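You operate a simulated robot arm through the tools that you are given. There is no shell and no other tool.

The job below is to be done with a simulated two-armed robot. You get a single attempt, and the scene is never put back.

Task
Test the disc marked 0.5 and turn the orange knob till 0.5 shows.
Fine: disc with the black band in the round dock, blue arm down, green button; at the end arm up and disc back.

The check looks at the end state, three seconds after you hand in, the way a careful person would. Anything else that was tipped, shoved, dropped, spilled or broken makes it a failure.

Robot
Two 7-joint arms with fingered hands on one trunk that stands fixed in place. Base frame: the origin is at the foot of the trunk, x ahead of it, y to its left, z up; the work surface is at about z = 0.85. Units: m, rad, N and s.
The left shoulder is at [0.08, 0.241, 1.392], the right one opposite. Each reaches about 1.128 m from its shoulder. Payload 4.9 kg a hand.
Tool frame (each hand has its own): the origin (TCP) lies between the finger pads and is the grasp point; the fingertips stand 0.032 m ahead of it; z points along the fingers, y is the line along which they close. The gripper opens to 0.2 m; its body begins 0.089 m behind the TCP. The gripper is a hand of 4 fingers: y runs from the thumb to the fingers, the wrist lies at [0, 0, -0.267] in the tool frame, and closing takes about 1.5 s.
Orientation is that of the tool frame in the base frame, as [roll, pitch, yaw] about the fixed x, y, z axes, in that order (R = Rz(yaw) Ry(pitch) Rx(roll)). With the fingers straight down and closing along the base's y, the tool's x points along the base's -x, its y along +y and its z along -z.

Tools
- The arms move only by the tool send_rows. It takes "left_commands", "right_commands" or both (then of equal length, played together; a hand with none holds still); each is a list of rows, each an object (a shift or turn left out is 0, a gripper value left out holds the last) with "rotation": the turn, a rotation vector about the tool's x, y, z in units of 60 degrees (1.0 is 60 degrees), a list of three; "dp": the shift along the tool's x, y, z in units of 500 mm (1.0 is 500 mm), a list of three. In form: [{"rotation": [ax, ay, az], "dp": [tx, ty, tz]}, ...]. A call has 1 to 20 rows; each row is the pose to reach, as a shift and turn from the pose commanded when the call began, along the tool's axes at that moment. "left_fingers" and "right_fingers" are, for a hand that has rows, the gripper command, from -1 (fully open) to 1 (shut), values between in proportion, set as the call begins (left out, the last holds). A call with a number of a shift or a turn outside -1 to 1 is refused whole. Each row takes 0.2 s and may step no farther than 0.05 m and 0.15 rad from the row before; otherwise, or with a gripper value out of range, the whole call is refused. Where a pose cannot be reached the arm comes as near as it can. A force on the tool above 40 N (or 10 N above the force at the start of the call, whichever is more), or a blocked arm, ends the call early, and 0.2 s more pass. Each finger travels about 0.072 m/s and halts on what it meets, pressing with about 27 N; the grip force reading is that of the motor and also rises with nothing between the fingers. The clock runs only during rows and for 0.2 s after the last one: add rows that repeat a pose to give the fingers time. The reply holds the time, the measured pose of the TCP, the force on the tool along the base axes, the opening and the grip force, in the units named above and with some noise, with the torque about the TCP (base axes, N m) and any sound that the robot's microphone picked up, and new pictures: "views" is both (left out), scene, wrist or none (wrist: the cameras of the hands that moved).
- Cameras (640 x 400 px; columns grow to the right, rows downward): "scene" is now at [0.1004, 0.0492, 1.5611]; the picture's right is [0.58, -0.81, -0.00], its down [-0.51, -0.36, -0.78] and it looks along [0.64, 0.46, -0.62] (base axes); focal length 372 px, centre (320, 200). "left" rides on the left gripper at [-0.069, -0.069, -0.116] in its tool frame; the picture's right is [0.71, -0.71, 0.00], its down [0.54, 0.54, -0.64] and it looks along [0.46, 0.45, 0.77] (tool axes); focal length 226 px, centre (320, 200). "right" rides on the right gripper at [0.069, -0.069, -0.116] in its tool frame; the picture's right is [0.71, 0.71, 0.00], its down [-0.54, 0.54, -0.64] and it looks along [-0.45, 0.46, 0.77] (tool axes); focal length 226 px, centre (320, 200). There is no depth. A picture from a camera that has moved, and an enlarged one, comes with that camera's place and axes in the base frame and with its lens.
- lift_body(by): slides the trunk up (or, below 0, down) by that many m; the arms and the scene camera ride with it, the base frame stays. It gives what a move gives, with no picture.
- set_fingers(finger1, finger2, finger3, thumb_bend, hand): sets how far each is bent, from 0 (flat) to 100 (curled in); at 30 the hand is open as for a grip, at 70 the pads meet at the TCP. One left out holds its place. A second passes; each finger stops where it meets its share of the squeeze, and holds until it gets a number again. A gripper value or a shape takes the hand back. It gives what a move gives, with no picture; readings hold the bend of each and the force on the fingers (four entries, about 0 where the hand has none), thumb and palm.
- hand_shape(shape, hand): the hand has 4 fingers and takes this shape, open, in about a second: jaw (thumb against the fingers, like two jaws); tri (thumb and two fingers); tip (a fingertip pinch); poke (one finger out to press); point (the index stretched); flat (the hand flat); cup (the hand cupped); fist (a fist). The gripper value then closes the fingers along that shape, each until it touches; the sizes above hold for jaw. It gives what a move gives, with no picture.
- turn_head(pan, tilt): turns the head with the scene camera to pan (to the left, within 1.501 rad either way) and tilt (down, from -0.506 to 1.204), counted from straight ahead of the robot. It gives what a move gives, and a new picture of the scene camera.
- enlarge(camera, box): a new picture of the part [left, top, right, bottom] of that camera's present view, enlarged. No time passes.
- finish_job(): hands the job in; it is judged then, once.

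Nothing tells you positions but the pictures and the camera data. Unless the task says otherwise, let go and move clear before handing in.

The tools are called after "Request:" by a JSON object that holds its "name" and its "arguments". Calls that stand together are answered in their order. send_rows: Moves the arms, as the interface text tells. Its arguments: {"type":"object","properties":{"left_commands":{"type":"array","items":{"type":"object","properties":{"rotation":{"type":"array","items":{"type":"number"}},"dp":{"type":"array","items":{"type":"number"}}}}},"left_fingers":{"type":"number"},"right_commands":{"type":"array","items":{"type":"object","properties":{"rotation":{"type":"array","items":{"type":"number"}},"dp":{"type":"array","items":{"type":"number"}}}}},"right_fingers":{"type":"number"},"views":{"type":"string","enum":["both","scene","wrist","none"]}},"required":[]} The other tools are called the same way: lift_body (by) moves the trunk up or down; hand_shape (shape, hand) gives the hand a shape; set_fingers (finger1, finger2, finger3, thumb_bend, hand) moves the fingers one by one; turn_head (pan, tilt) turns the head that bears the scene camera; enlarge (camera, box) takes an enlarged picture of a part of a camera's view; finish_job () hands the job in.

At the start:

```text
t: 0.0
left_eef_pos: [0.3946, 0.5509, 1.2158]
left_orientation: [-3.14, -0.001, -3.142]
left_force: [0.1, -0.5, -0.1]
left_ft_torque: [-0.01, -0.01, -0.02]
left_grip_width: 0.2
left_finger_force: 0.1
left_shape: jaw
left_bend: [30.0, 30.0, 30.0, 30.0]
left_finger forces: [0.0, 0.0, 0.1, 0.0, 0.0, 0.1]
right_eef_pos: [0.4939, 0.0489, 1.2705]
right_orientation: [-3.14, -0.001, -3.14]
right_force: [-30.9, -30.0, -7.7]
right_ft_torque: [0.77, -1.47, 2.79]
right_grip_width: 0.1999
right_finger_force: 0.1
right_shape: jaw
right_bend: [30.0, 38.0, 30.0, 30.0]
right_finger forces: [0.0, 0.0, 0.1, 0.0, 0.1, 0.0]
trunk travel left (down, up): [-0.3, 0.54]
head pan, tilt (commanded): [0.621, 0.672]
```

scene: 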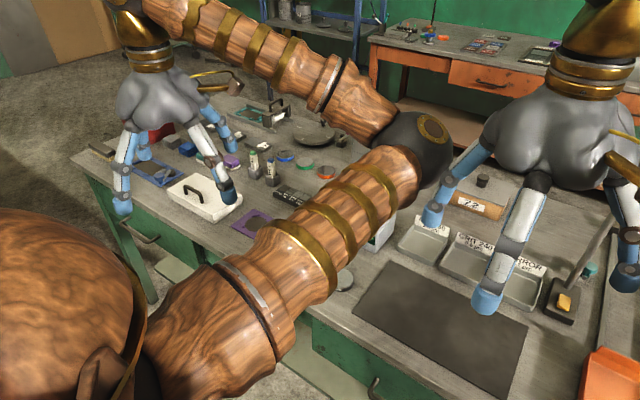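
right: 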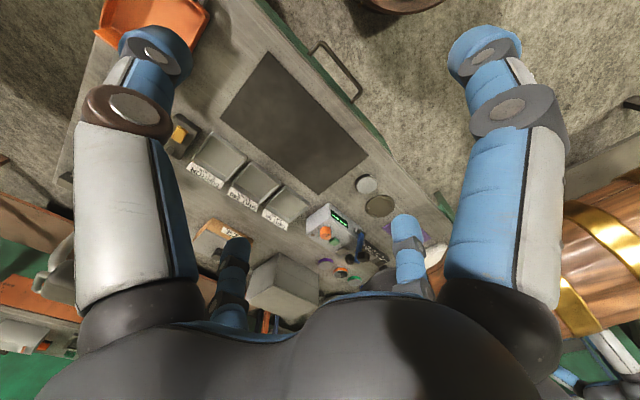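
left: 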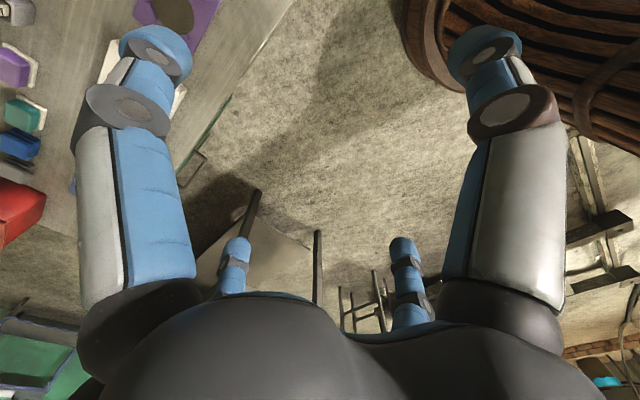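

The scene camera shows a bench, with the arms hiding much of it. I can make out a small device with an orange knob and a green display near the middle, so I'll look around with the head before I move anything.

Request:
{"name": "turn_head", "arguments": {"pan": 0.3, "tilt": 0.8}}

Request:
{"name": "enlarge", "arguments": {"camera": "right", "box": [160, 140, 480, 340]}}

```text
t: 0.8
left_eef_pos: [0.3937, 0.5498, 1.2172]
left_orientation: [3.14, -0.001, -3.14]
left_force: [-0.2, 0.6, 0.6]
left_ft_torque: [-0.02, 0.0, -0.01]
left_grip_width: 0.2001
left_finger_force: 0.1
left_shape: jaw
left_bend: [30.0, 30.0, 30.0, 30.0]
left_finger forces: [0.0, 0.0, 0.0, 0.0, 0.0, 0.0]
right_eef_pos: [0.4938, 0.0491, 1.2687]
right_orientation: [-3.138, -0.004, -3.138]
right_force: [-24.3, -28.9, -11.0]
right_ft_torque: [0.39, -1.19, 2.19]
right_grip_width: 0.1998
right_finger_force: 0.1
right_shape: jaw
right_bend: [30.0, 38.0, 30.0, 30.0]
right_finger forces: [0.0, 0.1, 0.0, 0.1, 0.0, 0.1]
trunk travel left (down, up): [-0.3, 0.54]
head pan, tilt (commanded): [0.3, 0.799]
camera scene: at [0.1075, 0.0232, 1.5504], right [0.3, -0.95, 0.0], down [-0.68, -0.21, -0.7], along [0.67, 0.21, -0.72], focal length 372 px, centre (320, 200)
```

scene: 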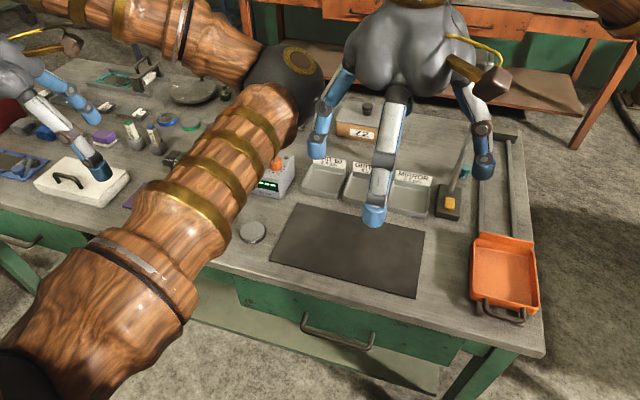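

```text
2.00 times, centred on (320, 240) of right
camera zoom: at [0.4233, -0.0212, 1.386], right [-0.71, 0.7, 0.0], down [0.54, 0.55, 0.64], along [0.45, 0.45, -0.77], focal length 452 px, centre (320, 120)
```

zoom: 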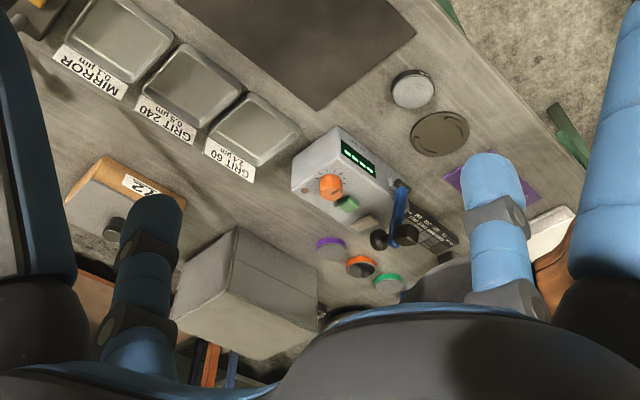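

The scene shows an instrument with a green display, an orange knob, a green button and a blue lever, with round parts around it. The right arm reads about 30 N, probably because it is touching the left elbow, so I'll ease the right hand away toward -y.

Request:
{"name": "send_rows", "arguments": {"right_commands": [{"dp": [0, -0.04, 0]}, {"dp": [0, -0.08, 0]}, {"dp": [0, -0.14, 0]}, {"dp": [0, -0.2, 0]}, {"dp": [0, -0.28, 0]}, {"dp": [0, -0.36, 0]}], "views": "scene"}}

```text
t: 2.2
left_eef_pos: [0.3935, 0.5478, 1.219]
left_orientation: [3.14, -0.001, -3.14]
left_force: [0.3, 0.4, 0.0]
left_ft_torque: [0.04, -0.05, -0.02]
left_grip_width: 0.2001
left_finger_force: 0.1
left_shape: jaw
left_bend: [30.0, 30.0, 30.0, 30.0]
left_finger forces: [0.0, 0.0, 0.1, 0.0, 0.0, 0.0]
right_eef_pos: [0.4927, -0.1347, 1.2693]
right_orientation: [3.14, -0.003, -3.14]
right_force: [-0.6, -0.7, -0.4]
right_ft_torque: [0.04, -0.05, 0.02]
right_grip_width: 0.1997
right_finger_force: 0.0
right_shape: jaw
right_bend: [30.0, 30.0, 30.0, 30.0]
right_finger forces: [0.0, 0.1, 0.0, 0.1, 0.0, 0.0]
trunk travel left (down, up): [-0.3, 0.54]
head pan, tilt (commanded): [0.3, 0.799]
camera scene: at [0.1064, 0.0203, 1.5505], right [0.3, -0.96, 0.0], down [-0.68, -0.21, -0.7], along [0.67, 0.21, -0.72], focal length 372 px, centre (320, 200)
```

scene: 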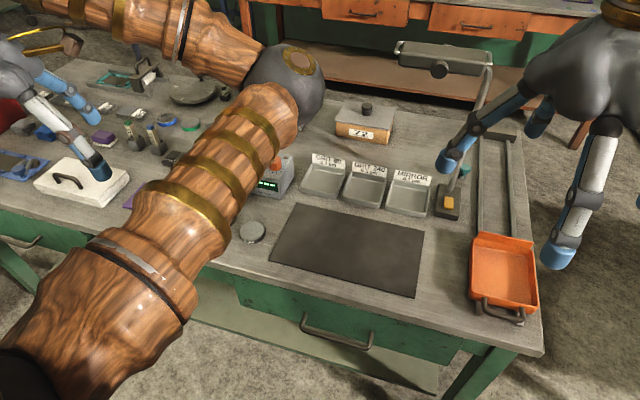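

The right arm is now free of contact. Next I'll move the left hand outward and up, so its elbow clears the view of the instrument.

Request:
{"name": "send_rows", "arguments": {"left_commands": [{"dp": [0, 0.08, -0.04]}, {"dp": [0, 0.16, -0.08]}, {"dp": [0, 0.24, -0.12]}, {"dp": [0, 0.32, -0.16]}, {"dp": [0, 0.4, -0.2]}, {"dp": [0, 0.48, -0.24]}, {"dp": [0, 0.56, -0.28]}], "views": "scene"}}

```text
t: 3.8
left_eef_pos: [0.393, 0.8316, 1.3575]
left_orientation: [-3.14, 0.0, 3.14]
left_force: [0.4, 0.3, 0.2]
left_ft_torque: [-0.03, -0.04, 0.0]
left_grip_width: 0.2
left_finger_force: 0.0
left_shape: jaw
left_bend: [30.0, 30.0, 30.0, 30.0]
left_finger forces: [0.1, 0.1, 0.1, 0.0, 0.0, 0.1]
right_eef_pos: [0.4917, -0.1284, 1.2709]
right_orientation: [-3.138, 0.0, -3.14]
right_force: [-0.3, 0.6, -0.4]
right_ft_torque: [-0.03, -0.03, -0.04]
right_grip_width: 0.1998
right_finger_force: 0.0
right_shape: jaw
right_bend: [30.0, 30.0, 30.0, 30.0]
right_finger forces: [0.0, 0.0, 0.0, 0.1, 0.0, 0.1]
trunk travel left (down, up): [-0.3, 0.54]
head pan, tilt (commanded): [0.3, 0.799]
camera scene: at [0.1057, 0.0255, 1.5504], right [0.3, -0.96, 0.0], down [-0.68, -0.21, -0.7], along [0.67, 0.21, -0.72], focal length 372 px, centre (320, 200)
```

scene: 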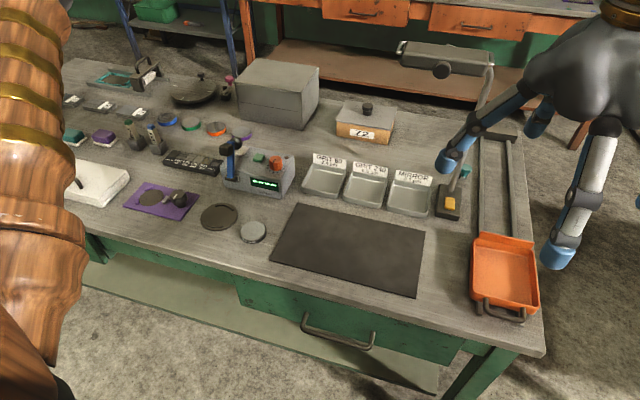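

Now the instrument is in view, with the discs and coloured rings behind it. I'll enlarge the important regions.

Request:
{"name": "enlarge", "arguments": {"camera": "scene", "box": [200, 120, 320, 195]}}

Request:
{"name": "enlarge", "arguments": {"camera": "scene", "box": [110, 180, 270, 280]}}

Request:
{"name": "enlarge", "arguments": {"camera": "scene", "box": [50, 60, 210, 160]}}

Request:
{"name": "enlarge", "arguments": {"camera": "scene", "box": [300, 90, 480, 220]}}

Request:
{"name": "enlarge", "arguments": {"camera": "scene", "box": [110, 100, 270, 200]}}

```text
5.33 times, centred on (260, 158) of scene
camera zoom: at [0.1057, 0.0255, 1.5504], right [0.3, -0.96, 0.0], down [-0.68, -0.21, -0.7], along [0.67, 0.21, -0.72], focal length 1985 px, centre (640, 427)
```

zoom: 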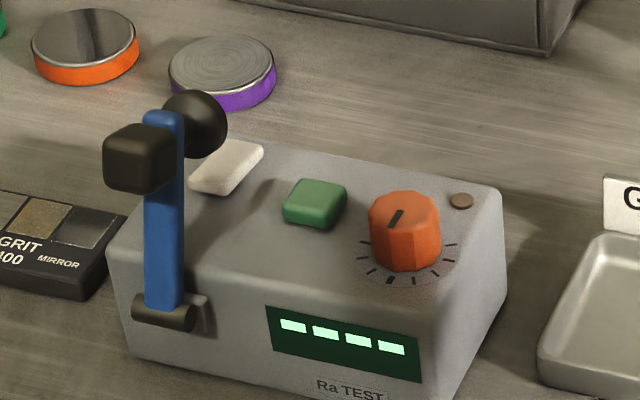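

```text
4.00 times, centred on (190, 230) of scene
camera zoom: at [0.1057, 0.0255, 1.5504], right [0.3, -0.96, 0.0], down [-0.68, -0.21, -0.7], along [0.67, 0.21, -0.72], focal length 1488 px, centre (840, 80)
```

zoom: 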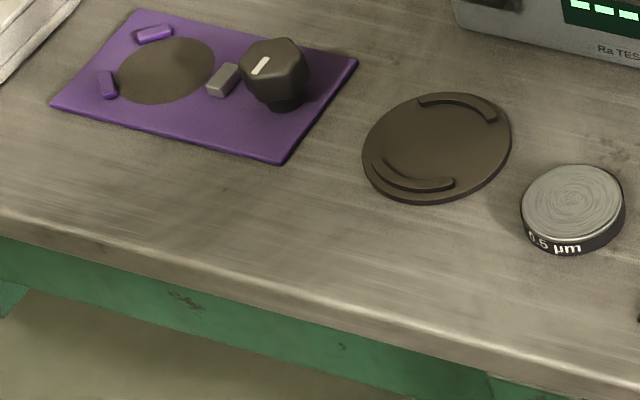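

```text
4.00 times, centred on (130, 110) of scene
camera zoom: at [0.1057, 0.0255, 1.5504], right [0.3, -0.96, 0.0], down [-0.68, -0.21, -0.7], along [0.67, 0.21, -0.72], focal length 1488 px, centre (1080, 560)
```

zoom: 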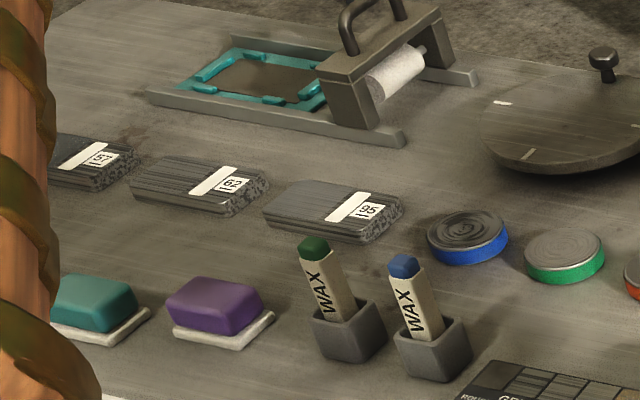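

```text
3.08 times, centred on (390, 155) of scene
camera zoom: at [0.1057, 0.0255, 1.5504], right [0.3, -0.96, 0.0], down [-0.68, -0.21, -0.7], along [0.67, 0.21, -0.72], focal length 1145 px, centre (105, 338)
```

zoom: 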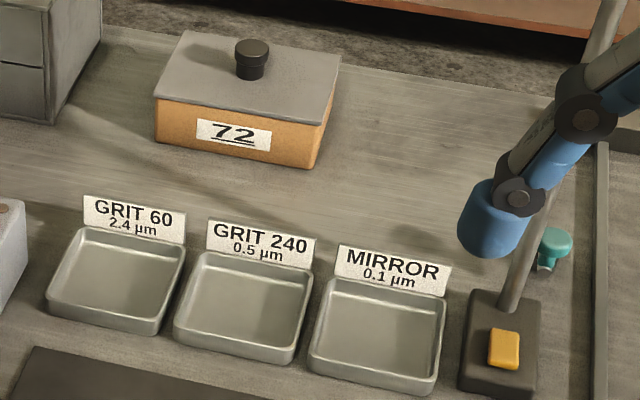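

```text
4.00 times, centred on (190, 150) of scene
camera zoom: at [0.1057, 0.0255, 1.5504], right [0.3, -0.96, 0.0], down [-0.68, -0.21, -0.7], along [0.67, 0.21, -0.72], focal length 1488 px, centre (840, 400)
```

zoom: 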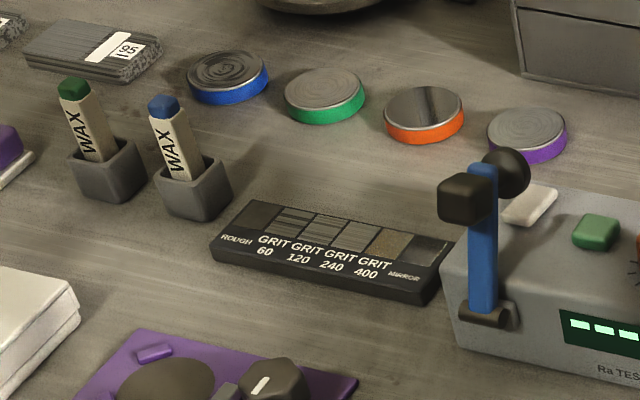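

The disc with the black band is marked "0.5 µm" and sits at about (0.594, 0.341). The round dock plate is at about (0.62, 0.45), in front of the Ra tester's blue arm. I'll centre the head on this area for a more accurate look.

Request:
{"name": "turn_head", "arguments": {"pan": 0.6, "tilt": 0.8}}

```text
t: 4.6
left_eef_pos: [0.394, 0.8287, 1.3583]
left_orientation: [3.141, -0.001, -3.138]
left_force: [-1.0, -0.2, 0.0]
left_ft_torque: [0.01, 0.02, 0.02]
left_grip_width: 0.1998
left_finger_force: 0.1
left_shape: jaw
left_bend: [30.0, 30.0, 30.0, 30.0]
left_finger forces: [0.0, 0.1, 0.1, 0.0, 0.0, 0.1]
right_eef_pos: [0.4932, -0.1325, 1.2694]
right_orientation: [-3.14, -0.002, -3.139]
right_force: [-0.3, 0.1, -0.3]
right_ft_torque: [0.03, 0.04, -0.02]
right_grip_width: 0.1999
right_finger_force: 0.1
right_shape: jaw
right_bend: [30.0, 30.0, 30.0, 30.0]
right_finger forces: [0.0, 0.1, 0.1, 0.0, 0.0, 0.0]
trunk travel left (down, up): [-0.3, 0.54]
head pan, tilt (commanded): [0.6, 0.799]
camera scene: at [0.0973, 0.0444, 1.5504], right [0.56, -0.83, 0.0], down [-0.59, -0.4, -0.7], along [0.57, 0.39, -0.72], focal length 372 px, centre (320, 200)
```

scene: 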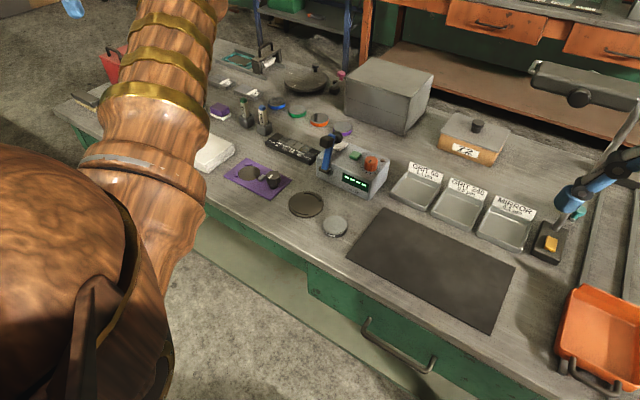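

Request:
{"name": "enlarge", "arguments": {"camera": "scene", "box": [280, 120, 408, 200]}}

Request:
{"name": "enlarge", "arguments": {"camera": "scene", "box": [270, 175, 366, 245]}}

```text
5.00 times, centred on (344, 160) of scene
camera zoom: at [0.0973, 0.0444, 1.5504], right [0.56, -0.83, 0.0], down [-0.59, -0.4, -0.7], along [0.57, 0.39, -0.72], focal length 1861 px, centre (200, 400)
```

zoom: 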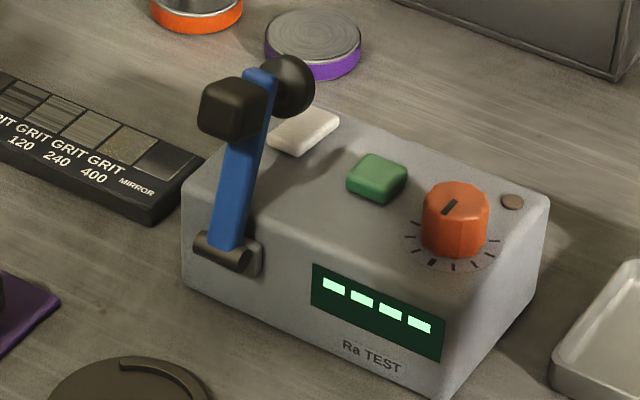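

```text
5.71 times, centred on (318, 210) of scene
camera zoom: at [0.0973, 0.0444, 1.5504], right [0.56, -0.83, 0.0], down [-0.59, -0.4, -0.7], along [0.57, 0.39, -0.72], focal length 2126 px, centre (331, 143)
```

zoom: 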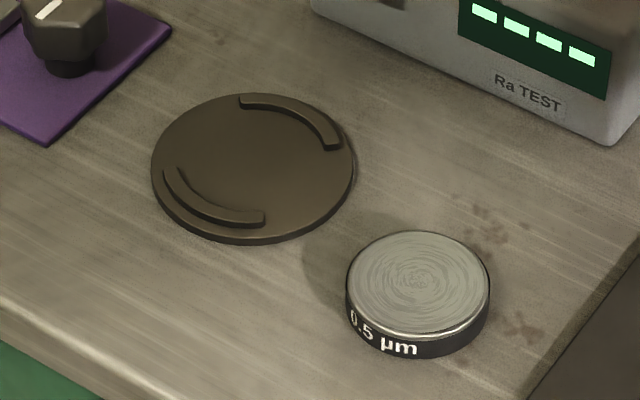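

The discs, dock and tester are all within the left arm's reach. I'll park the right arm farther out, and bring the left hand to a hover above the bench near the disc.

Request:
{"name": "send_rows", "arguments": {"right_commands": [{"dp": [0, -0.08, 0]}, {"dp": [0, -0.16, 0]}, {"dp": [0, -0.24, 0]}, {"dp": [0, -0.32, 0]}, {"dp": [0, -0.4, 0]}], "left_commands": [{"dp": [-0.04, -0.08, 0.02]}, {"dp": [-0.08, -0.16, 0.04]}, {"dp": [-0.12, -0.24, 0.06]}, {"dp": [-0.16, -0.32, 0.08]}, {"dp": [-0.2, -0.4, 0.1]}], "views": "both"}}

```text
t: 5.8
left_eef_pos: [0.4922, 0.6241, 1.3064]
left_orientation: [3.137, -0.001, -3.139]
left_force: [-0.5, -1.4, 0.8]
left_ft_torque: [0.04, 0.01, -0.03]
left_grip_width: 0.1997
left_finger_force: 0.1
left_shape: jaw
left_bend: [30.0, 30.0, 30.0, 30.0]
left_finger forces: [0.1, 0.0, 0.0, 0.1, 0.0, 0.0]
right_eef_pos: [0.4954, -0.3354, 1.2671]
right_orientation: [3.14, -0.003, -3.138]
right_force: [1.2, 0.0, -0.6]
right_ft_torque: [0.02, 0.02, -0.02]
right_grip_width: 0.1999
right_finger_force: 0.1
right_shape: jaw
right_bend: [30.0, 30.0, 30.0, 30.0]
right_finger forces: [0.0, 0.0, 0.1, 0.0, 0.0, 0.0]
trunk travel left (down, up): [-0.3, 0.54]
head pan, tilt (commanded): [0.6, 0.799]
camera scene: at [0.0971, 0.0394, 1.5506], right [0.57, -0.82, 0.0], down [-0.59, -0.4, -0.7], along [0.57, 0.4, -0.72], focal length 372 px, centre (320, 200)
camera right: at [0.4258, -0.4062, 1.3838], right [-0.71, 0.71, 0.0], down [0.54, 0.54, 0.64], along [0.45, 0.46, -0.77], focal length 226 px, centre (320, 200)
camera left: at [0.5613, 0.554, 1.4218], right [-0.71, -0.71, 0.0], down [-0.54, 0.54, 0.64], along [-0.46, 0.46, -0.76], focal length 226 px, centre (320, 200)
```

scene: 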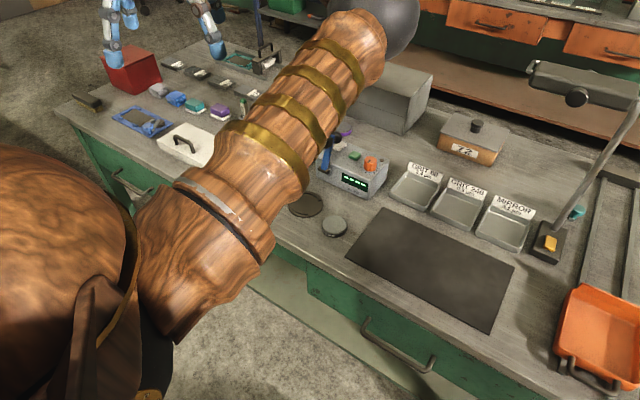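
right: 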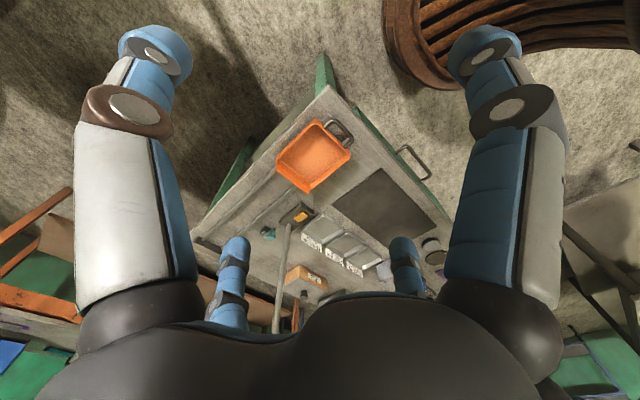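
left: 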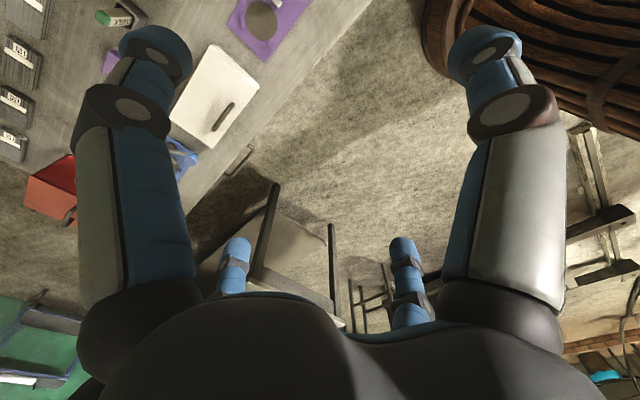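

The left elbow swings inward and blocks the head camera. I'll raise the trunk a little so the arm reaches downward and stays straighter.

Request:
{"name": "lift_body", "arguments": {"by": 0.15}}

Request:
{"name": "send_rows", "arguments": {"left_commands": [{"dp": [-0.02, -0.06, 0.06]}, {"dp": [-0.04, -0.12, 0.12]}, {"dp": [-0.06, -0.18, 0.18]}, {"dp": [-0.08, -0.24, 0.24]}, {"dp": [-0.1, -0.3, 0.3]}, {"dp": [-0.13, -0.36, 0.36]}, {"dp": [-0.16, -0.42, 0.42]}, {"dp": [-0.19, -0.48, 0.48]}, {"dp": [-0.213, -0.56, 0.53]}], "views": "both"}}

```text
t: 7.6
left_eef_pos: [0.4921, 0.6275, 1.4546]
left_orientation: [-3.141, 0.001, 3.14]
left_force: [0.1, 0.9, 0.1]
left_ft_torque: [0.0, 0.02, 0.01]
left_grip_width: 0.2
left_finger_force: 0.1
left_shape: jaw
left_bend: [30.0, 30.0, 30.0, 30.0]
left_finger forces: [0.0, 0.1, 0.0, 0.0, 0.0, 0.0]
right_eef_pos: [0.4957, -0.3315, 1.4185]
right_orientation: [-3.14, 0.0, -3.138]
right_force: [-0.7, -0.1, 0.0]
right_ft_torque: [-0.01, -0.03, -0.01]
right_grip_width: 0.2002
right_finger_force: 0.1
right_shape: jaw
right_bend: [30.0, 30.0, 30.0, 30.0]
right_finger forces: [0.0, 0.0, 0.0, 0.1, 0.0, 0.0]
trunk travel left (down, up): [-0.45, 0.39]
head pan, tilt (commanded): [0.6, 0.799]
```

```text
t: 9.6
left_eef_pos: [0.5979, 0.3486, 1.1903]
left_orientation: [3.14, 0.0, -3.141]
left_force: [-0.4, 0.1, 0.4]
left_ft_torque: [0.02, 0.01, -0.02]
left_grip_width: 0.2001
left_finger_force: 0.1
left_shape: jaw
left_bend: [30.0, 30.0, 30.0, 30.0]
left_finger forces: [0.1, 0.0, 0.1, 0.0, 0.0, 0.0]
right_eef_pos: [0.4956, -0.3326, 1.4182]
right_orientation: [-3.141, -0.003, -3.139]
right_force: [-0.3, -0.6, 0.5]
right_ft_torque: [0.02, 0.0, 0.01]
right_grip_width: 0.2001
right_finger_force: 0.0
right_shape: jaw
right_bend: [30.0, 30.0, 30.0, 30.0]
right_finger forces: [0.1, 0.1, 0.0, 0.1, 0.0, 0.0]
trunk travel left (down, up): [-0.45, 0.39]
head pan, tilt (commanded): [0.6, 0.799]
camera scene: at [0.0967, 0.0422, 1.7006], right [0.57, -0.82, 0.0], down [-0.59, -0.4, -0.7], along [0.57, 0.4, -0.72], focal length 372 px, centre (320, 200)
camera left: at [0.667, 0.2786, 1.3041], right [-0.71, -0.71, 0.0], down [-0.54, 0.54, 0.64], along [-0.45, 0.46, -0.77], focal length 226 px, centre (320, 200)
```

scene: 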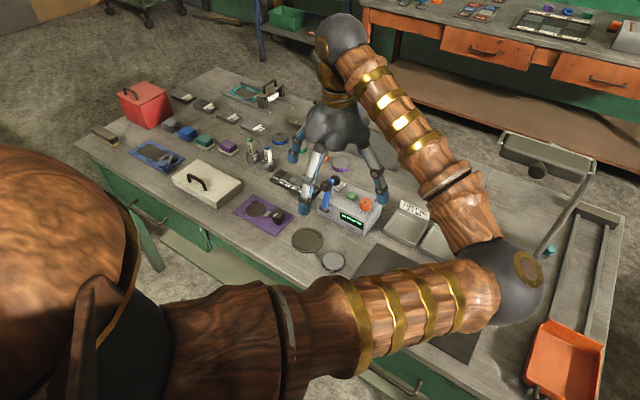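
left: 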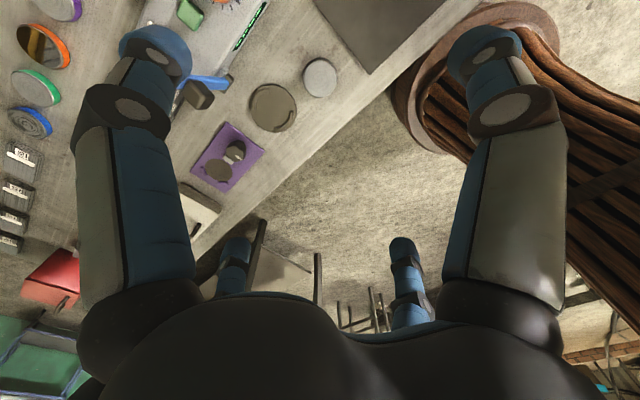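

The view is good now: the disc and dock are both visible, and the elbow is over the mat but high above it. I'll try the "tip" shape to see which digits it uses.

Request:
{"name": "hand_shape", "arguments": {"shape": "tip", "hand": "left"}}

Request:
{"name": "enlarge", "arguments": {"camera": "left", "box": [0, 0, 640, 400]}}

Request:
{"name": "enlarge", "arguments": {"camera": "scene", "box": [240, 80, 432, 280]}}

```text
t: 10.5
left_eef_pos: [0.5967, 0.3498, 1.189]
left_orientation: [3.141, -0.001, -3.141]
left_force: [0.5, 0.3, -0.2]
left_ft_torque: [-0.02, 0.0, -0.02]
left_grip_width: 0.2001
left_finger_force: 0.1
left_shape: tip
left_bend: [16.0, 30.0, 16.0, 30.0]
left_finger forces: [0.0, 0.0, 0.0, 0.0, 0.0, 0.0]
right_eef_pos: [0.4954, -0.3307, 1.4192]
right_orientation: [-3.138, -0.001, -3.139]
right_force: [1.4, 0.1, -0.2]
right_ft_torque: [0.0, 0.02, 0.02]
right_grip_width: 0.1999
right_finger_force: 0.1
right_shape: jaw
right_bend: [30.0, 30.0, 30.0, 30.0]
right_finger forces: [0.0, 0.1, 0.0, 0.1, 0.0, 0.0]
trunk travel left (down, up): [-0.45, 0.39]
head pan, tilt (commanded): [0.6, 0.799]
```

```text
1.00 times, centred on (320, 200) of left (not enlarged: the box is as wide or as high as the picture)
camera zoom: at [0.6672, 0.2811, 1.3038], right [-0.71, -0.71, 0.0], down [-0.54, 0.54, 0.64], along [-0.46, 0.45, -0.77], focal length 226 px, centre (320, 200)
```

zoom: 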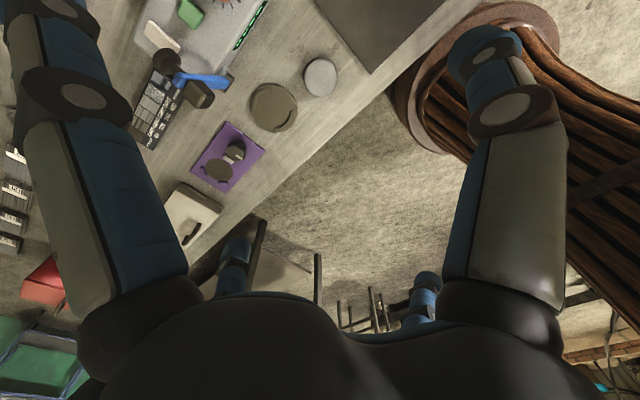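

```text
2.00 times, centred on (336, 180) of scene
camera zoom: at [0.0971, 0.0451, 1.7004], right [0.57, -0.82, 0.0], down [-0.59, -0.41, -0.7], along [0.57, 0.39, -0.72], focal length 744 px, centre (288, 240)
```

zoom: 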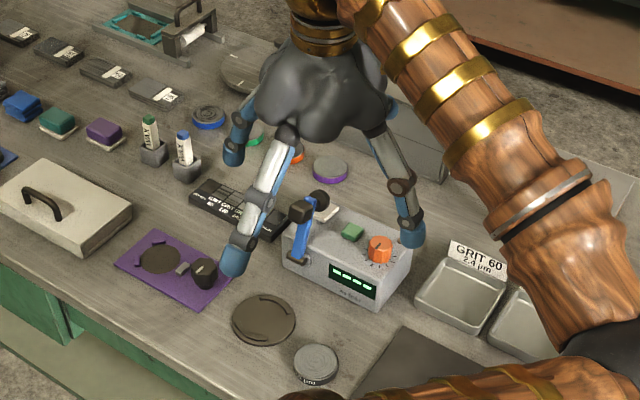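

The tip shape pairs finger 2 (+y) with the thumb, and fingers 1 and 3 lie on ±x, so the hand is a four-way cross. A four-digit jaw grip turned 45° should centre the disc and straddle the upright blue arm, so I'll go back to jaw, rotate 45° and descend part way.

Request:
{"name": "hand_shape", "arguments": {"shape": "jaw", "hand": "left"}}

Request:
{"name": "send_rows", "arguments": {"left_commands": [{"rotation": [0, 0, 0.125], "dp": [0, -0.002, 0.06]}, {"rotation": [0, 0, 0.25], "dp": [0, -0.004, 0.12]}, {"rotation": [0, 0, 0.375], "dp": [0, -0.008, 0.18]}, {"rotation": [0, 0, 0.5], "dp": [0, -0.012, 0.24]}, {"rotation": [0, 0, 0.625], "dp": [0, -0.014, 0.29]}, {"rotation": [0, 0, 0.75], "dp": [0, -0.014, 0.33]}, {"rotation": [0, 0, 0.75], "dp": [0, -0.014, 0.33]}], "left_fingers": -0.2, "views": "both"}}

```text
t: 11.4
left_eef_pos: [0.5976, 0.3492, 1.1888]
left_orientation: [3.141, -0.001, 3.141]
left_force: [-0.7, -0.5, -0.2]
left_ft_torque: [0.01, 0.01, -0.02]
left_grip_width: 0.1999
left_finger_force: 0.1
left_shape: jaw
left_bend: [30.0, 30.0, 30.0, 30.0]
left_finger forces: [0.1, 0.0, 0.0, 0.0, 0.1, 0.0]
right_eef_pos: [0.4951, -0.331, 1.4187]
right_orientation: [-3.14, -0.002, -3.14]
right_force: [1.3, -0.5, 0.2]
right_ft_torque: [-0.02, -0.01, 0.0]
right_grip_width: 0.1998
right_finger_force: 0.1
right_shape: jaw
right_bend: [30.0, 30.0, 30.0, 30.0]
right_finger forces: [0.0, 0.0, 0.0, 0.0, 0.0, 0.1]
trunk travel left (down, up): [-0.45, 0.39]
head pan, tilt (commanded): [0.6, 0.799]
```

```text
t: 13.0
left_eef_pos: [0.5997, 0.3435, 1.0233]
left_orientation: [3.141, -0.002, 2.356]
left_force: [0.0, 0.1, -0.1]
left_ft_torque: [0.03, -0.01, 0.0]
left_grip_width: 0.1206
left_finger_force: 0.1
left_shape: jaw
left_bend: [34.0, 34.0, 34.0, 32.0]
left_finger forces: [0.1, 0.1, 0.1, 0.0, 0.0, 0.0]
right_eef_pos: [0.4947, -0.3316, 1.4202]
right_orientation: [-3.14, -0.002, -3.139]
right_force: [-0.2, -1.1, -0.5]
right_ft_torque: [0.0, 0.01, -0.01]
right_grip_width: 0.1999
right_finger_force: 0.0
right_shape: jaw
right_bend: [30.0, 30.0, 30.0, 30.0]
right_finger forces: [0.0, 0.0, 0.0, 0.1, 0.1, 0.1]
trunk travel left (down, up): [-0.45, 0.39]
head pan, tilt (commanded): [0.6, 0.799]
camera scene: at [0.097, 0.0444, 1.7004], right [0.57, -0.82, 0.0], down [-0.59, -0.41, -0.7], along [0.57, 0.39, -0.72], focal length 372 px, centre (320, 200)
camera left: at [0.5997, 0.2449, 1.1392], right [-1.0, 0.0, 0.0], down [0.0, 0.77, 0.64], along [0.0, 0.64, -0.77], focal length 226 px, centre (320, 200)
```

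scene: 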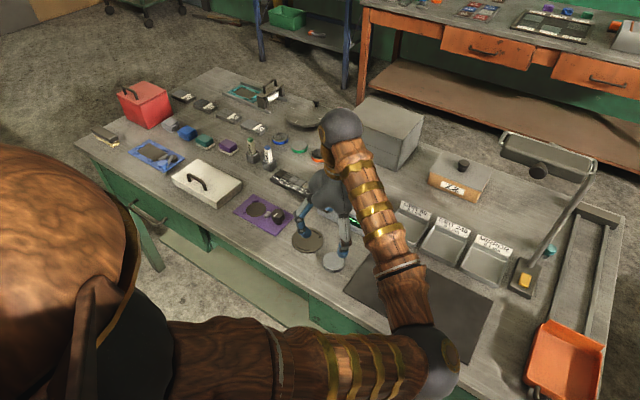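
left: 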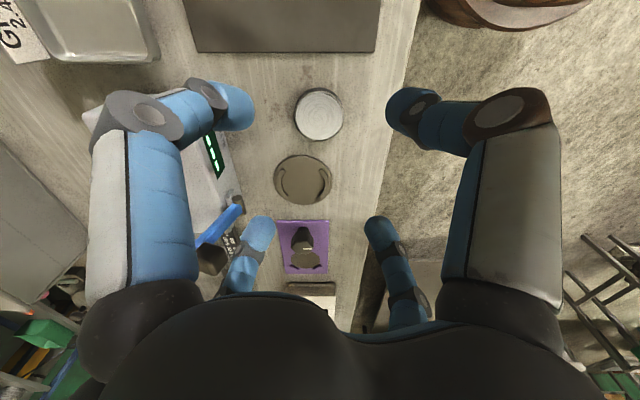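

The hand is now diagonal above the disc, with the camera on the -y side. I'll close the fingers partly in the air, to about 0.07 wide, to see the fingertip geometry at that width.

Request:
{"name": "send_rows", "arguments": {"left_commands": [{"dp": [0, 0, 0]}, {"dp": [0, 0, 0]}, {"dp": [0, 0, 0]}, {"dp": [0, 0, 0]}], "left_fingers": 0.25, "views": "wrist"}}

Request:
{"name": "enlarge", "arguments": {"camera": "left", "box": [200, 60, 440, 210]}}

Request:
{"name": "enlarge", "arguments": {"camera": "scene", "box": [270, 160, 398, 290]}}

```text
t: 14.0
left_eef_pos: [0.5983, 0.343, 1.0249]
left_orientation: [3.14, -0.002, 2.355]
left_force: [0.5, 0.2, 0.5]
left_ft_torque: [0.0, 0.02, -0.01]
left_grip_width: 0.0753
left_finger_force: 0.1
left_shape: jaw
left_bend: [44.0, 44.0, 44.0, 42.0]
left_finger forces: [0.1, 0.0, 0.1, 0.1, 0.1, 0.0]
right_eef_pos: [0.4952, -0.3318, 1.4185]
right_orientation: [-3.141, -0.001, -3.139]
right_force: [-0.2, 1.2, 0.2]
right_ft_torque: [-0.02, -0.03, 0.02]
right_grip_width: 0.1999
right_finger_force: 0.0
right_shape: jaw
right_bend: [30.0, 30.0, 30.0, 30.0]
right_finger forces: [0.1, 0.0, 0.1, 0.0, 0.0, 0.1]
trunk travel left (down, up): [-0.45, 0.39]
head pan, tilt (commanded): [0.6, 0.799]
camera left: at [0.5998, 0.245, 1.1394], right [-1.0, 0.0, 0.0], down [0.0, 0.77, 0.64], along [0.0, 0.64, -0.77], focal length 226 px, centre (320, 200)
```

left: 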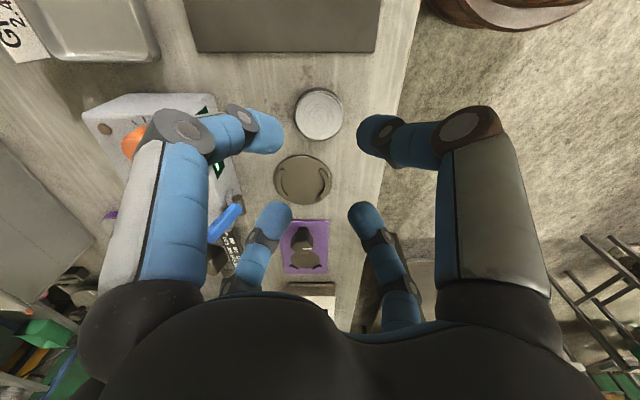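

```text
2.67 times, centred on (320, 135) of left
camera zoom: at [0.5998, 0.245, 1.1394], right [-1.0, 0.0, 0.0], down [0.0, 0.77, 0.64], along [0.0, 0.64, -0.77], focal length 603 px, centre (320, 373)
```

zoom: 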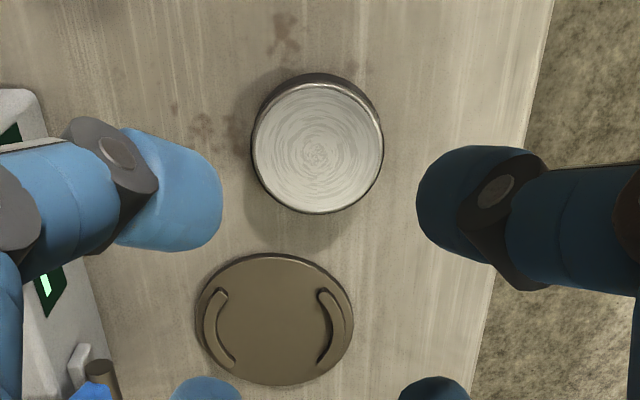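

```text
3.08 times, centred on (334, 225) of scene
camera zoom: at [0.0969, 0.0446, 1.7004], right [0.57, -0.82, 0.0], down [-0.59, -0.41, -0.7], along [0.57, 0.39, -0.72], focal length 1145 px, centre (277, 123)
```

zoom: 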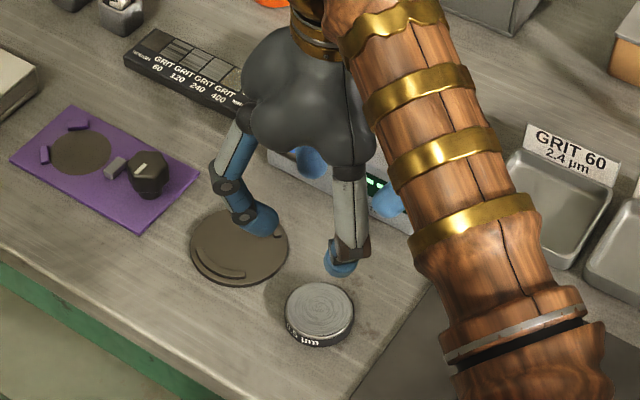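

The disc sits centred under the hand at about (0.600, 0.342), and the four fingertips hang about 44 mm below the TCP. I'll descend until the tips are just above the bench around the disc, then check before closing.

Request:
{"name": "send_rows", "arguments": {"left_commands": [{"dp": [0, 0, 0.06]}, {"dp": [0, 0, 0.12]}, {"dp": [0, 0, 0.17]}, {"dp": [0, 0, 0.21]}, {"dp": [0, 0, 0.24]}], "views": "wrist"}}

Request:
{"name": "enlarge", "arguments": {"camera": "scene", "box": [290, 190, 386, 280]}}

Request:
{"name": "enlarge", "arguments": {"camera": "left", "box": [200, 80, 440, 230]}}

```text
t: 15.2
left_eef_pos: [0.6002, 0.3404, 0.906]
left_orientation: [3.141, 0.0, 2.356]
left_force: [-0.7, -0.3, 0.5]
left_ft_torque: [0.0, 0.0, 0.01]
left_grip_width: 0.0756
left_finger_force: 0.1
left_shape: jaw
left_bend: [44.0, 44.0, 44.0, 42.0]
left_finger forces: [0.1, 0.1, 0.0, 0.1, 0.0, 0.1]
right_eef_pos: [0.4945, -0.3314, 1.4209]
right_orientation: [-3.141, -0.002, -3.14]
right_force: [0.3, 0.2, 0.1]
right_ft_torque: [0.06, -0.02, -0.02]
right_grip_width: 0.2
right_finger_force: 0.0
right_shape: jaw
right_bend: [30.0, 30.0, 30.0, 30.0]
right_finger forces: [0.1, 0.0, 0.1, 0.0, 0.2, 0.0]
trunk travel left (down, up): [-0.45, 0.39]
head pan, tilt (commanded): [0.6, 0.799]
camera left: at [0.5999, 0.244, 1.0206], right [-1.0, 0.0, 0.0], down [0.0, 0.77, 0.64], along [0.0, 0.64, -0.77], focal length 226 px, centre (320, 200)
```

left: 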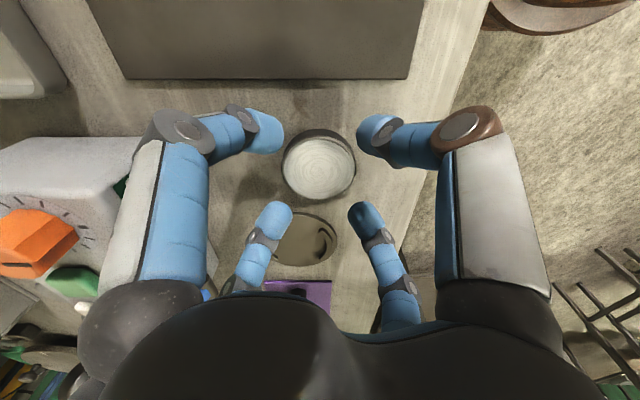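

```text
4.44 times, centred on (338, 235) of scene
camera zoom: at [0.0969, 0.0451, 1.7004], right [0.57, -0.82, 0.0], down [-0.59, -0.41, -0.7], along [0.57, 0.39, -0.72], focal length 1654 px, centre (240, 44)
```

zoom: 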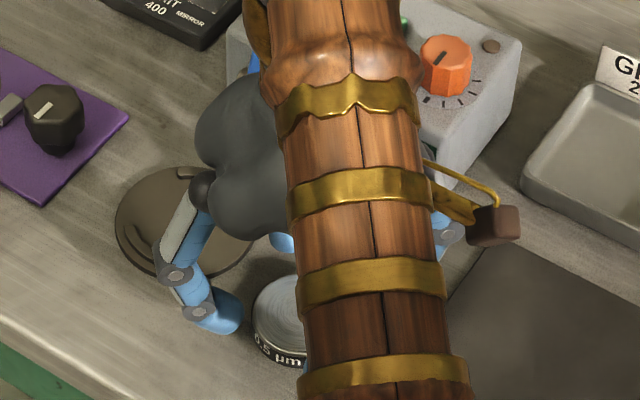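

```text
2.67 times, centred on (320, 155) of left
camera zoom: at [0.5999, 0.244, 1.0206], right [-1.0, 0.0, 0.0], down [0.0, 0.77, 0.64], along [0.0, 0.64, -0.77], focal length 603 px, centre (320, 320)
```

zoom: 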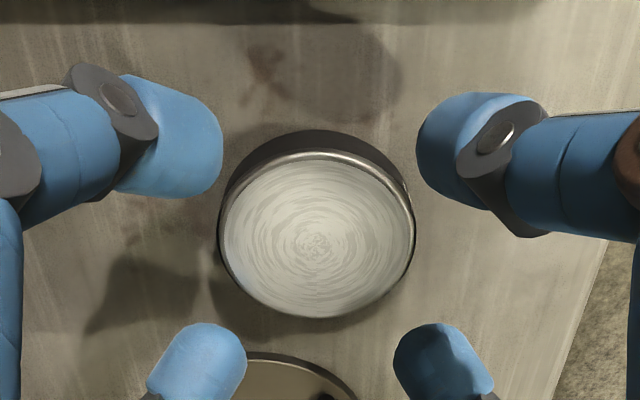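

The four fingertips surround the disc evenly. I'll lower about 6 mm more so the tips sit at the disc's side, then close gently.

Request:
{"name": "send_rows", "arguments": {"left_commands": [{"dp": [0, 0, 0.006]}, {"dp": [0, 0, 0.011]}], "views": "none"}}

Request:
{"name": "send_rows", "arguments": {"left_commands": [{"dp": [0, 0, 0]}, {"dp": [0, 0, 0]}, {"dp": [0, 0, 0]}, {"dp": [0, 0, 0]}, {"dp": [0, 0, 0]}], "left_fingers": 0.55, "views": "wrist"}}

Request:
{"name": "enlarge", "arguments": {"camera": "left", "box": [200, 80, 440, 230]}}

```text
t: 15.8
left_eef_pos: [0.5993, 0.3398, 0.898]
left_orientation: [3.142, 0.001, 2.357]
left_force: [0.7, -0.6, 0.7]
left_ft_torque: [0.0, -0.02, -0.01]
left_grip_width: 0.0752
left_finger_force: 0.1
left_shape: jaw
left_bend: [44.0, 44.0, 44.0, 42.0]
left_finger forces: [0.0, 0.0, 0.0, 0.0, 0.0, 0.1]
right_eef_pos: [0.4958, -0.3313, 1.4186]
right_orientation: [-3.139, -0.002, -3.14]
right_force: [-0.3, -0.6, -0.4]
right_ft_torque: [-0.02, 0.0, -0.01]
right_grip_width: 0.1999
right_finger_force: 0.0
right_shape: jaw
right_bend: [30.0, 30.0, 30.0, 30.0]
right_finger forces: [0.0, 0.0, 0.0, 0.0, 0.0, 0.1]
trunk travel left (down, up): [-0.45, 0.39]
head pan, tilt (commanded): [0.6, 0.799]
```

```text
t: 17.0
left_eef_pos: [0.599, 0.3418, 0.8996]
left_orientation: [-3.141, -0.001, 2.355]
left_force: [-0.3, 0.2, 0.6]
left_ft_torque: [0.01, 0.01, 0.01]
left_grip_width: 0.0451
left_finger_force: 0.1
left_shape: jaw
left_bend: [53.0, 53.0, 53.0, 52.0]
left_finger forces: [0.1, 0.0, 0.0, 0.0, 0.0, 0.0]
right_eef_pos: [0.4944, -0.3307, 1.4194]
right_orientation: [-3.138, -0.003, -3.139]
right_force: [-0.1, -0.3, 0.7]
right_ft_torque: [-0.01, 0.0, 0.01]
right_grip_width: 0.1998
right_finger_force: 0.1
right_shape: jaw
right_bend: [30.0, 30.0, 30.0, 30.0]
right_finger forces: [0.0, 0.0, 0.0, 0.0, 0.1, 0.0]
trunk travel left (down, up): [-0.45, 0.39]
head pan, tilt (commanded): [0.6, 0.799]
camera left: at [0.5997, 0.2434, 1.0147], right [-1.0, 0.0, 0.0], down [0.0, 0.77, 0.64], along [0.0, 0.64, -0.77], focal length 226 px, centre (320, 200)
```

left: 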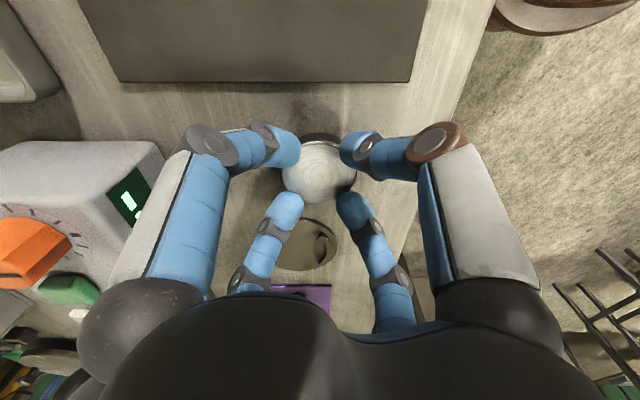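

```text
2.67 times, centred on (320, 155) of left
camera zoom: at [0.5997, 0.2434, 1.0147], right [-1.0, 0.0, 0.0], down [0.0, 0.77, 0.64], along [0.0, 0.64, -0.77], focal length 603 px, centre (320, 320)
```

zoom: 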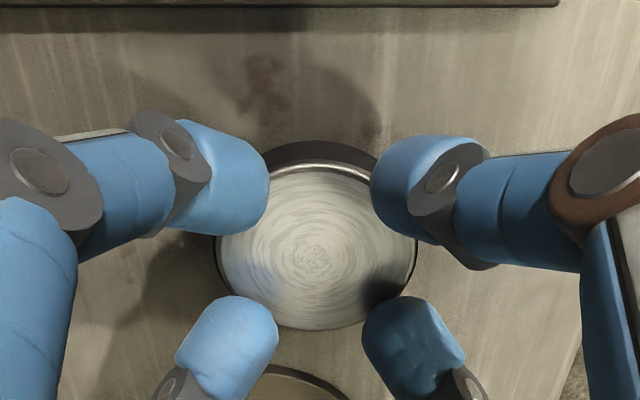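

The fingers closed to 0.045 with no contact, so the tips passed just over the top of the disc. I'll reopen, go about 12 mm lower and close again.

Request:
{"name": "send_rows", "arguments": {"left_commands": [{"dp": [0, 0, 0]}, {"dp": [0, 0, 0]}, {"dp": [0, 0, 0]}, {"dp": [0, 0, 0]}], "left_fingers": 0.2, "views": "none"}}

Request:
{"name": "send_rows", "arguments": {"left_commands": [{"dp": [0, 0, 0.008]}, {"dp": [0, 0, 0.016]}, {"dp": [0, 0, 0.024]}, {"dp": [0, 0, 0.024]}], "views": "wrist"}}

Request:
{"name": "enlarge", "arguments": {"camera": "left", "box": [200, 80, 440, 230]}}

```text
t: 18.0
left_eef_pos: [0.5986, 0.3418, 0.9004]
left_orientation: [-3.141, 0.0, 2.358]
left_force: [-0.2, -0.7, -0.4]
left_ft_torque: [0.0, 0.02, 0.01]
left_grip_width: 0.0795
left_finger_force: 0.1
left_shape: jaw
left_bend: [43.0, 43.0, 43.0, 41.0]
left_finger forces: [0.0, 0.0, 0.0, 0.0, 0.1, 0.1]
right_eef_pos: [0.4948, -0.3314, 1.4179]
right_orientation: [-3.141, -0.002, -3.139]
right_force: [-0.6, 0.1, 0.4]
right_ft_torque: [0.02, 0.01, 0.01]
right_grip_width: 0.1997
right_finger_force: 0.1
right_shape: jaw
right_bend: [30.0, 30.0, 30.0, 30.0]
right_finger forces: [0.1, 0.0, 0.0, 0.1, 0.1, 0.0]
trunk travel left (down, up): [-0.45, 0.39]
head pan, tilt (commanded): [0.6, 0.799]
```

```text
t: 19.0
left_eef_pos: [0.5985, 0.3409, 0.8873]
left_orientation: [-3.141, 0.001, 2.359]
left_force: [-0.1, -0.3, -1.2]
left_ft_torque: [0.01, 0.0, 0.04]
left_grip_width: 0.0794
left_finger_force: 0.0
left_shape: jaw
left_bend: [43.0, 43.0, 43.0, 41.0]
left_finger forces: [0.1, 0.1, 0.1, 0.0, 0.0, 0.1]
right_eef_pos: [0.4951, -0.3315, 1.4193]
right_orientation: [-3.14, -0.001, -3.139]
right_force: [0.2, -0.1, 1.5]
right_ft_torque: [0.0, 0.0, 0.01]
right_grip_width: 0.2001
right_finger_force: 0.0
right_shape: jaw
right_bend: [30.0, 30.0, 30.0, 30.0]
right_finger forces: [0.0, 0.0, 0.0, 0.0, 0.1, 0.1]
trunk travel left (down, up): [-0.45, 0.39]
head pan, tilt (commanded): [0.6, 0.799]
camera left: at [0.5993, 0.2433, 1.0021], right [-1.0, 0.0, 0.0], down [0.0, 0.77, 0.64], along [0.0, 0.64, -0.77], focal length 226 px, centre (320, 200)
```

left: 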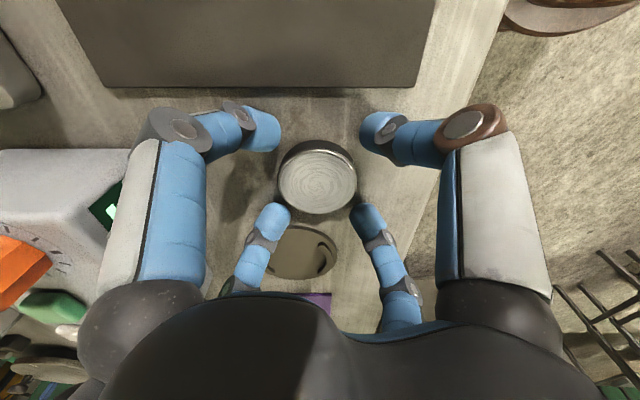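

```text
2.67 times, centred on (320, 155) of left
camera zoom: at [0.5993, 0.2433, 1.0021], right [-1.0, 0.0, 0.0], down [0.0, 0.77, 0.64], along [0.0, 0.64, -0.77], focal length 603 px, centre (320, 320)
```

zoom: 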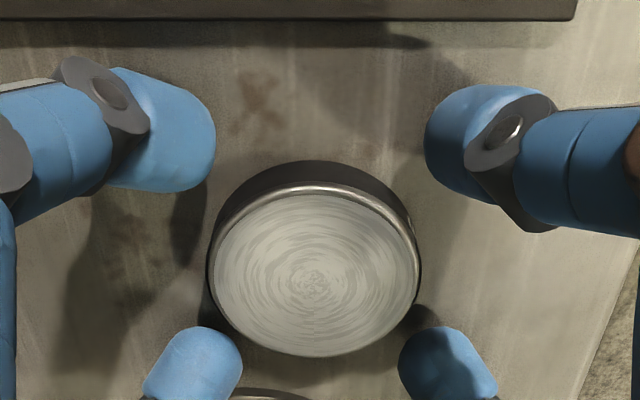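

The tips are now beside the disc, with their shadows close to the bench. I'll close again.

Request:
{"name": "send_rows", "arguments": {"left_commands": [{"dp": [0, 0, 0]}, {"dp": [0, 0, 0]}, {"dp": [0, 0, 0]}, {"dp": [0, 0, 0]}, {"dp": [0, 0, 0]}], "left_fingers": 0.6, "views": "wrist"}}

Request:
{"name": "enlarge", "arguments": {"camera": "left", "box": [200, 80, 440, 230]}}

```text
t: 20.2
left_eef_pos: [0.5982, 0.3411, 0.8857]
left_orientation: [-3.141, 0.0, 2.357]
left_force: [-0.6, 0.5, 0.5]
left_ft_torque: [-0.02, 0.02, 0.0]
left_grip_width: 0.0516
left_finger_force: 26.7
left_shape: jaw
left_bend: [51.0, 49.0, 50.0, 50.0]
left_finger forces: [23.1, 25.1, 24.5, 0.0, 23.3, 0.0]
right_eef_pos: [0.4957, -0.331, 1.4199]
right_orientation: [-3.14, -0.002, -3.14]
right_force: [1.0, -0.2, 0.7]
right_ft_torque: [0.02, 0.0, -0.02]
right_grip_width: 0.1999
right_finger_force: 0.1
right_shape: jaw
right_bend: [30.0, 30.0, 30.0, 30.0]
right_finger forces: [0.0, 0.0, 0.1, 0.0, 0.1, 0.0]
trunk travel left (down, up): [-0.45, 0.39]
head pan, tilt (commanded): [0.6, 0.799]
camera left: at [0.5994, 0.2433, 1.0019], right [-1.0, 0.0, 0.0], down [0.0, 0.77, 0.64], along [0.0, 0.64, -0.77], focal length 226 px, centre (320, 200)
```

left: 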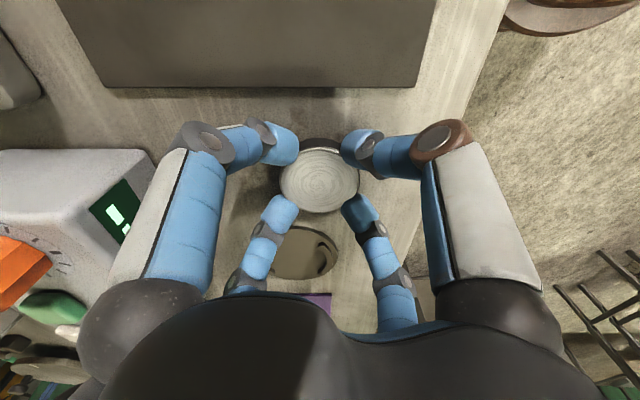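

```text
2.67 times, centred on (320, 155) of left
camera zoom: at [0.5994, 0.2433, 1.0019], right [-1.0, 0.0, 0.0], down [0.0, 0.77, 0.64], along [0.0, 0.64, -0.77], focal length 603 px, centre (320, 320)
```

zoom: 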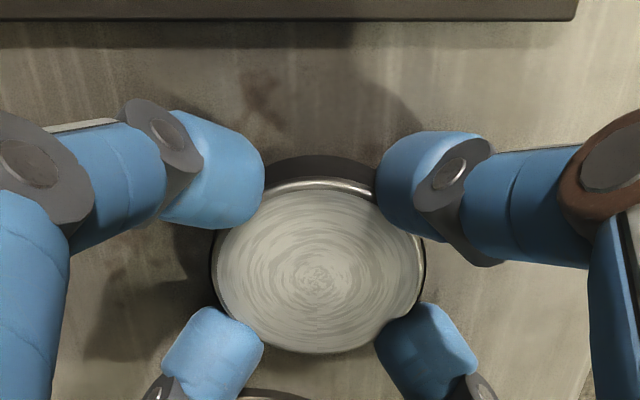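

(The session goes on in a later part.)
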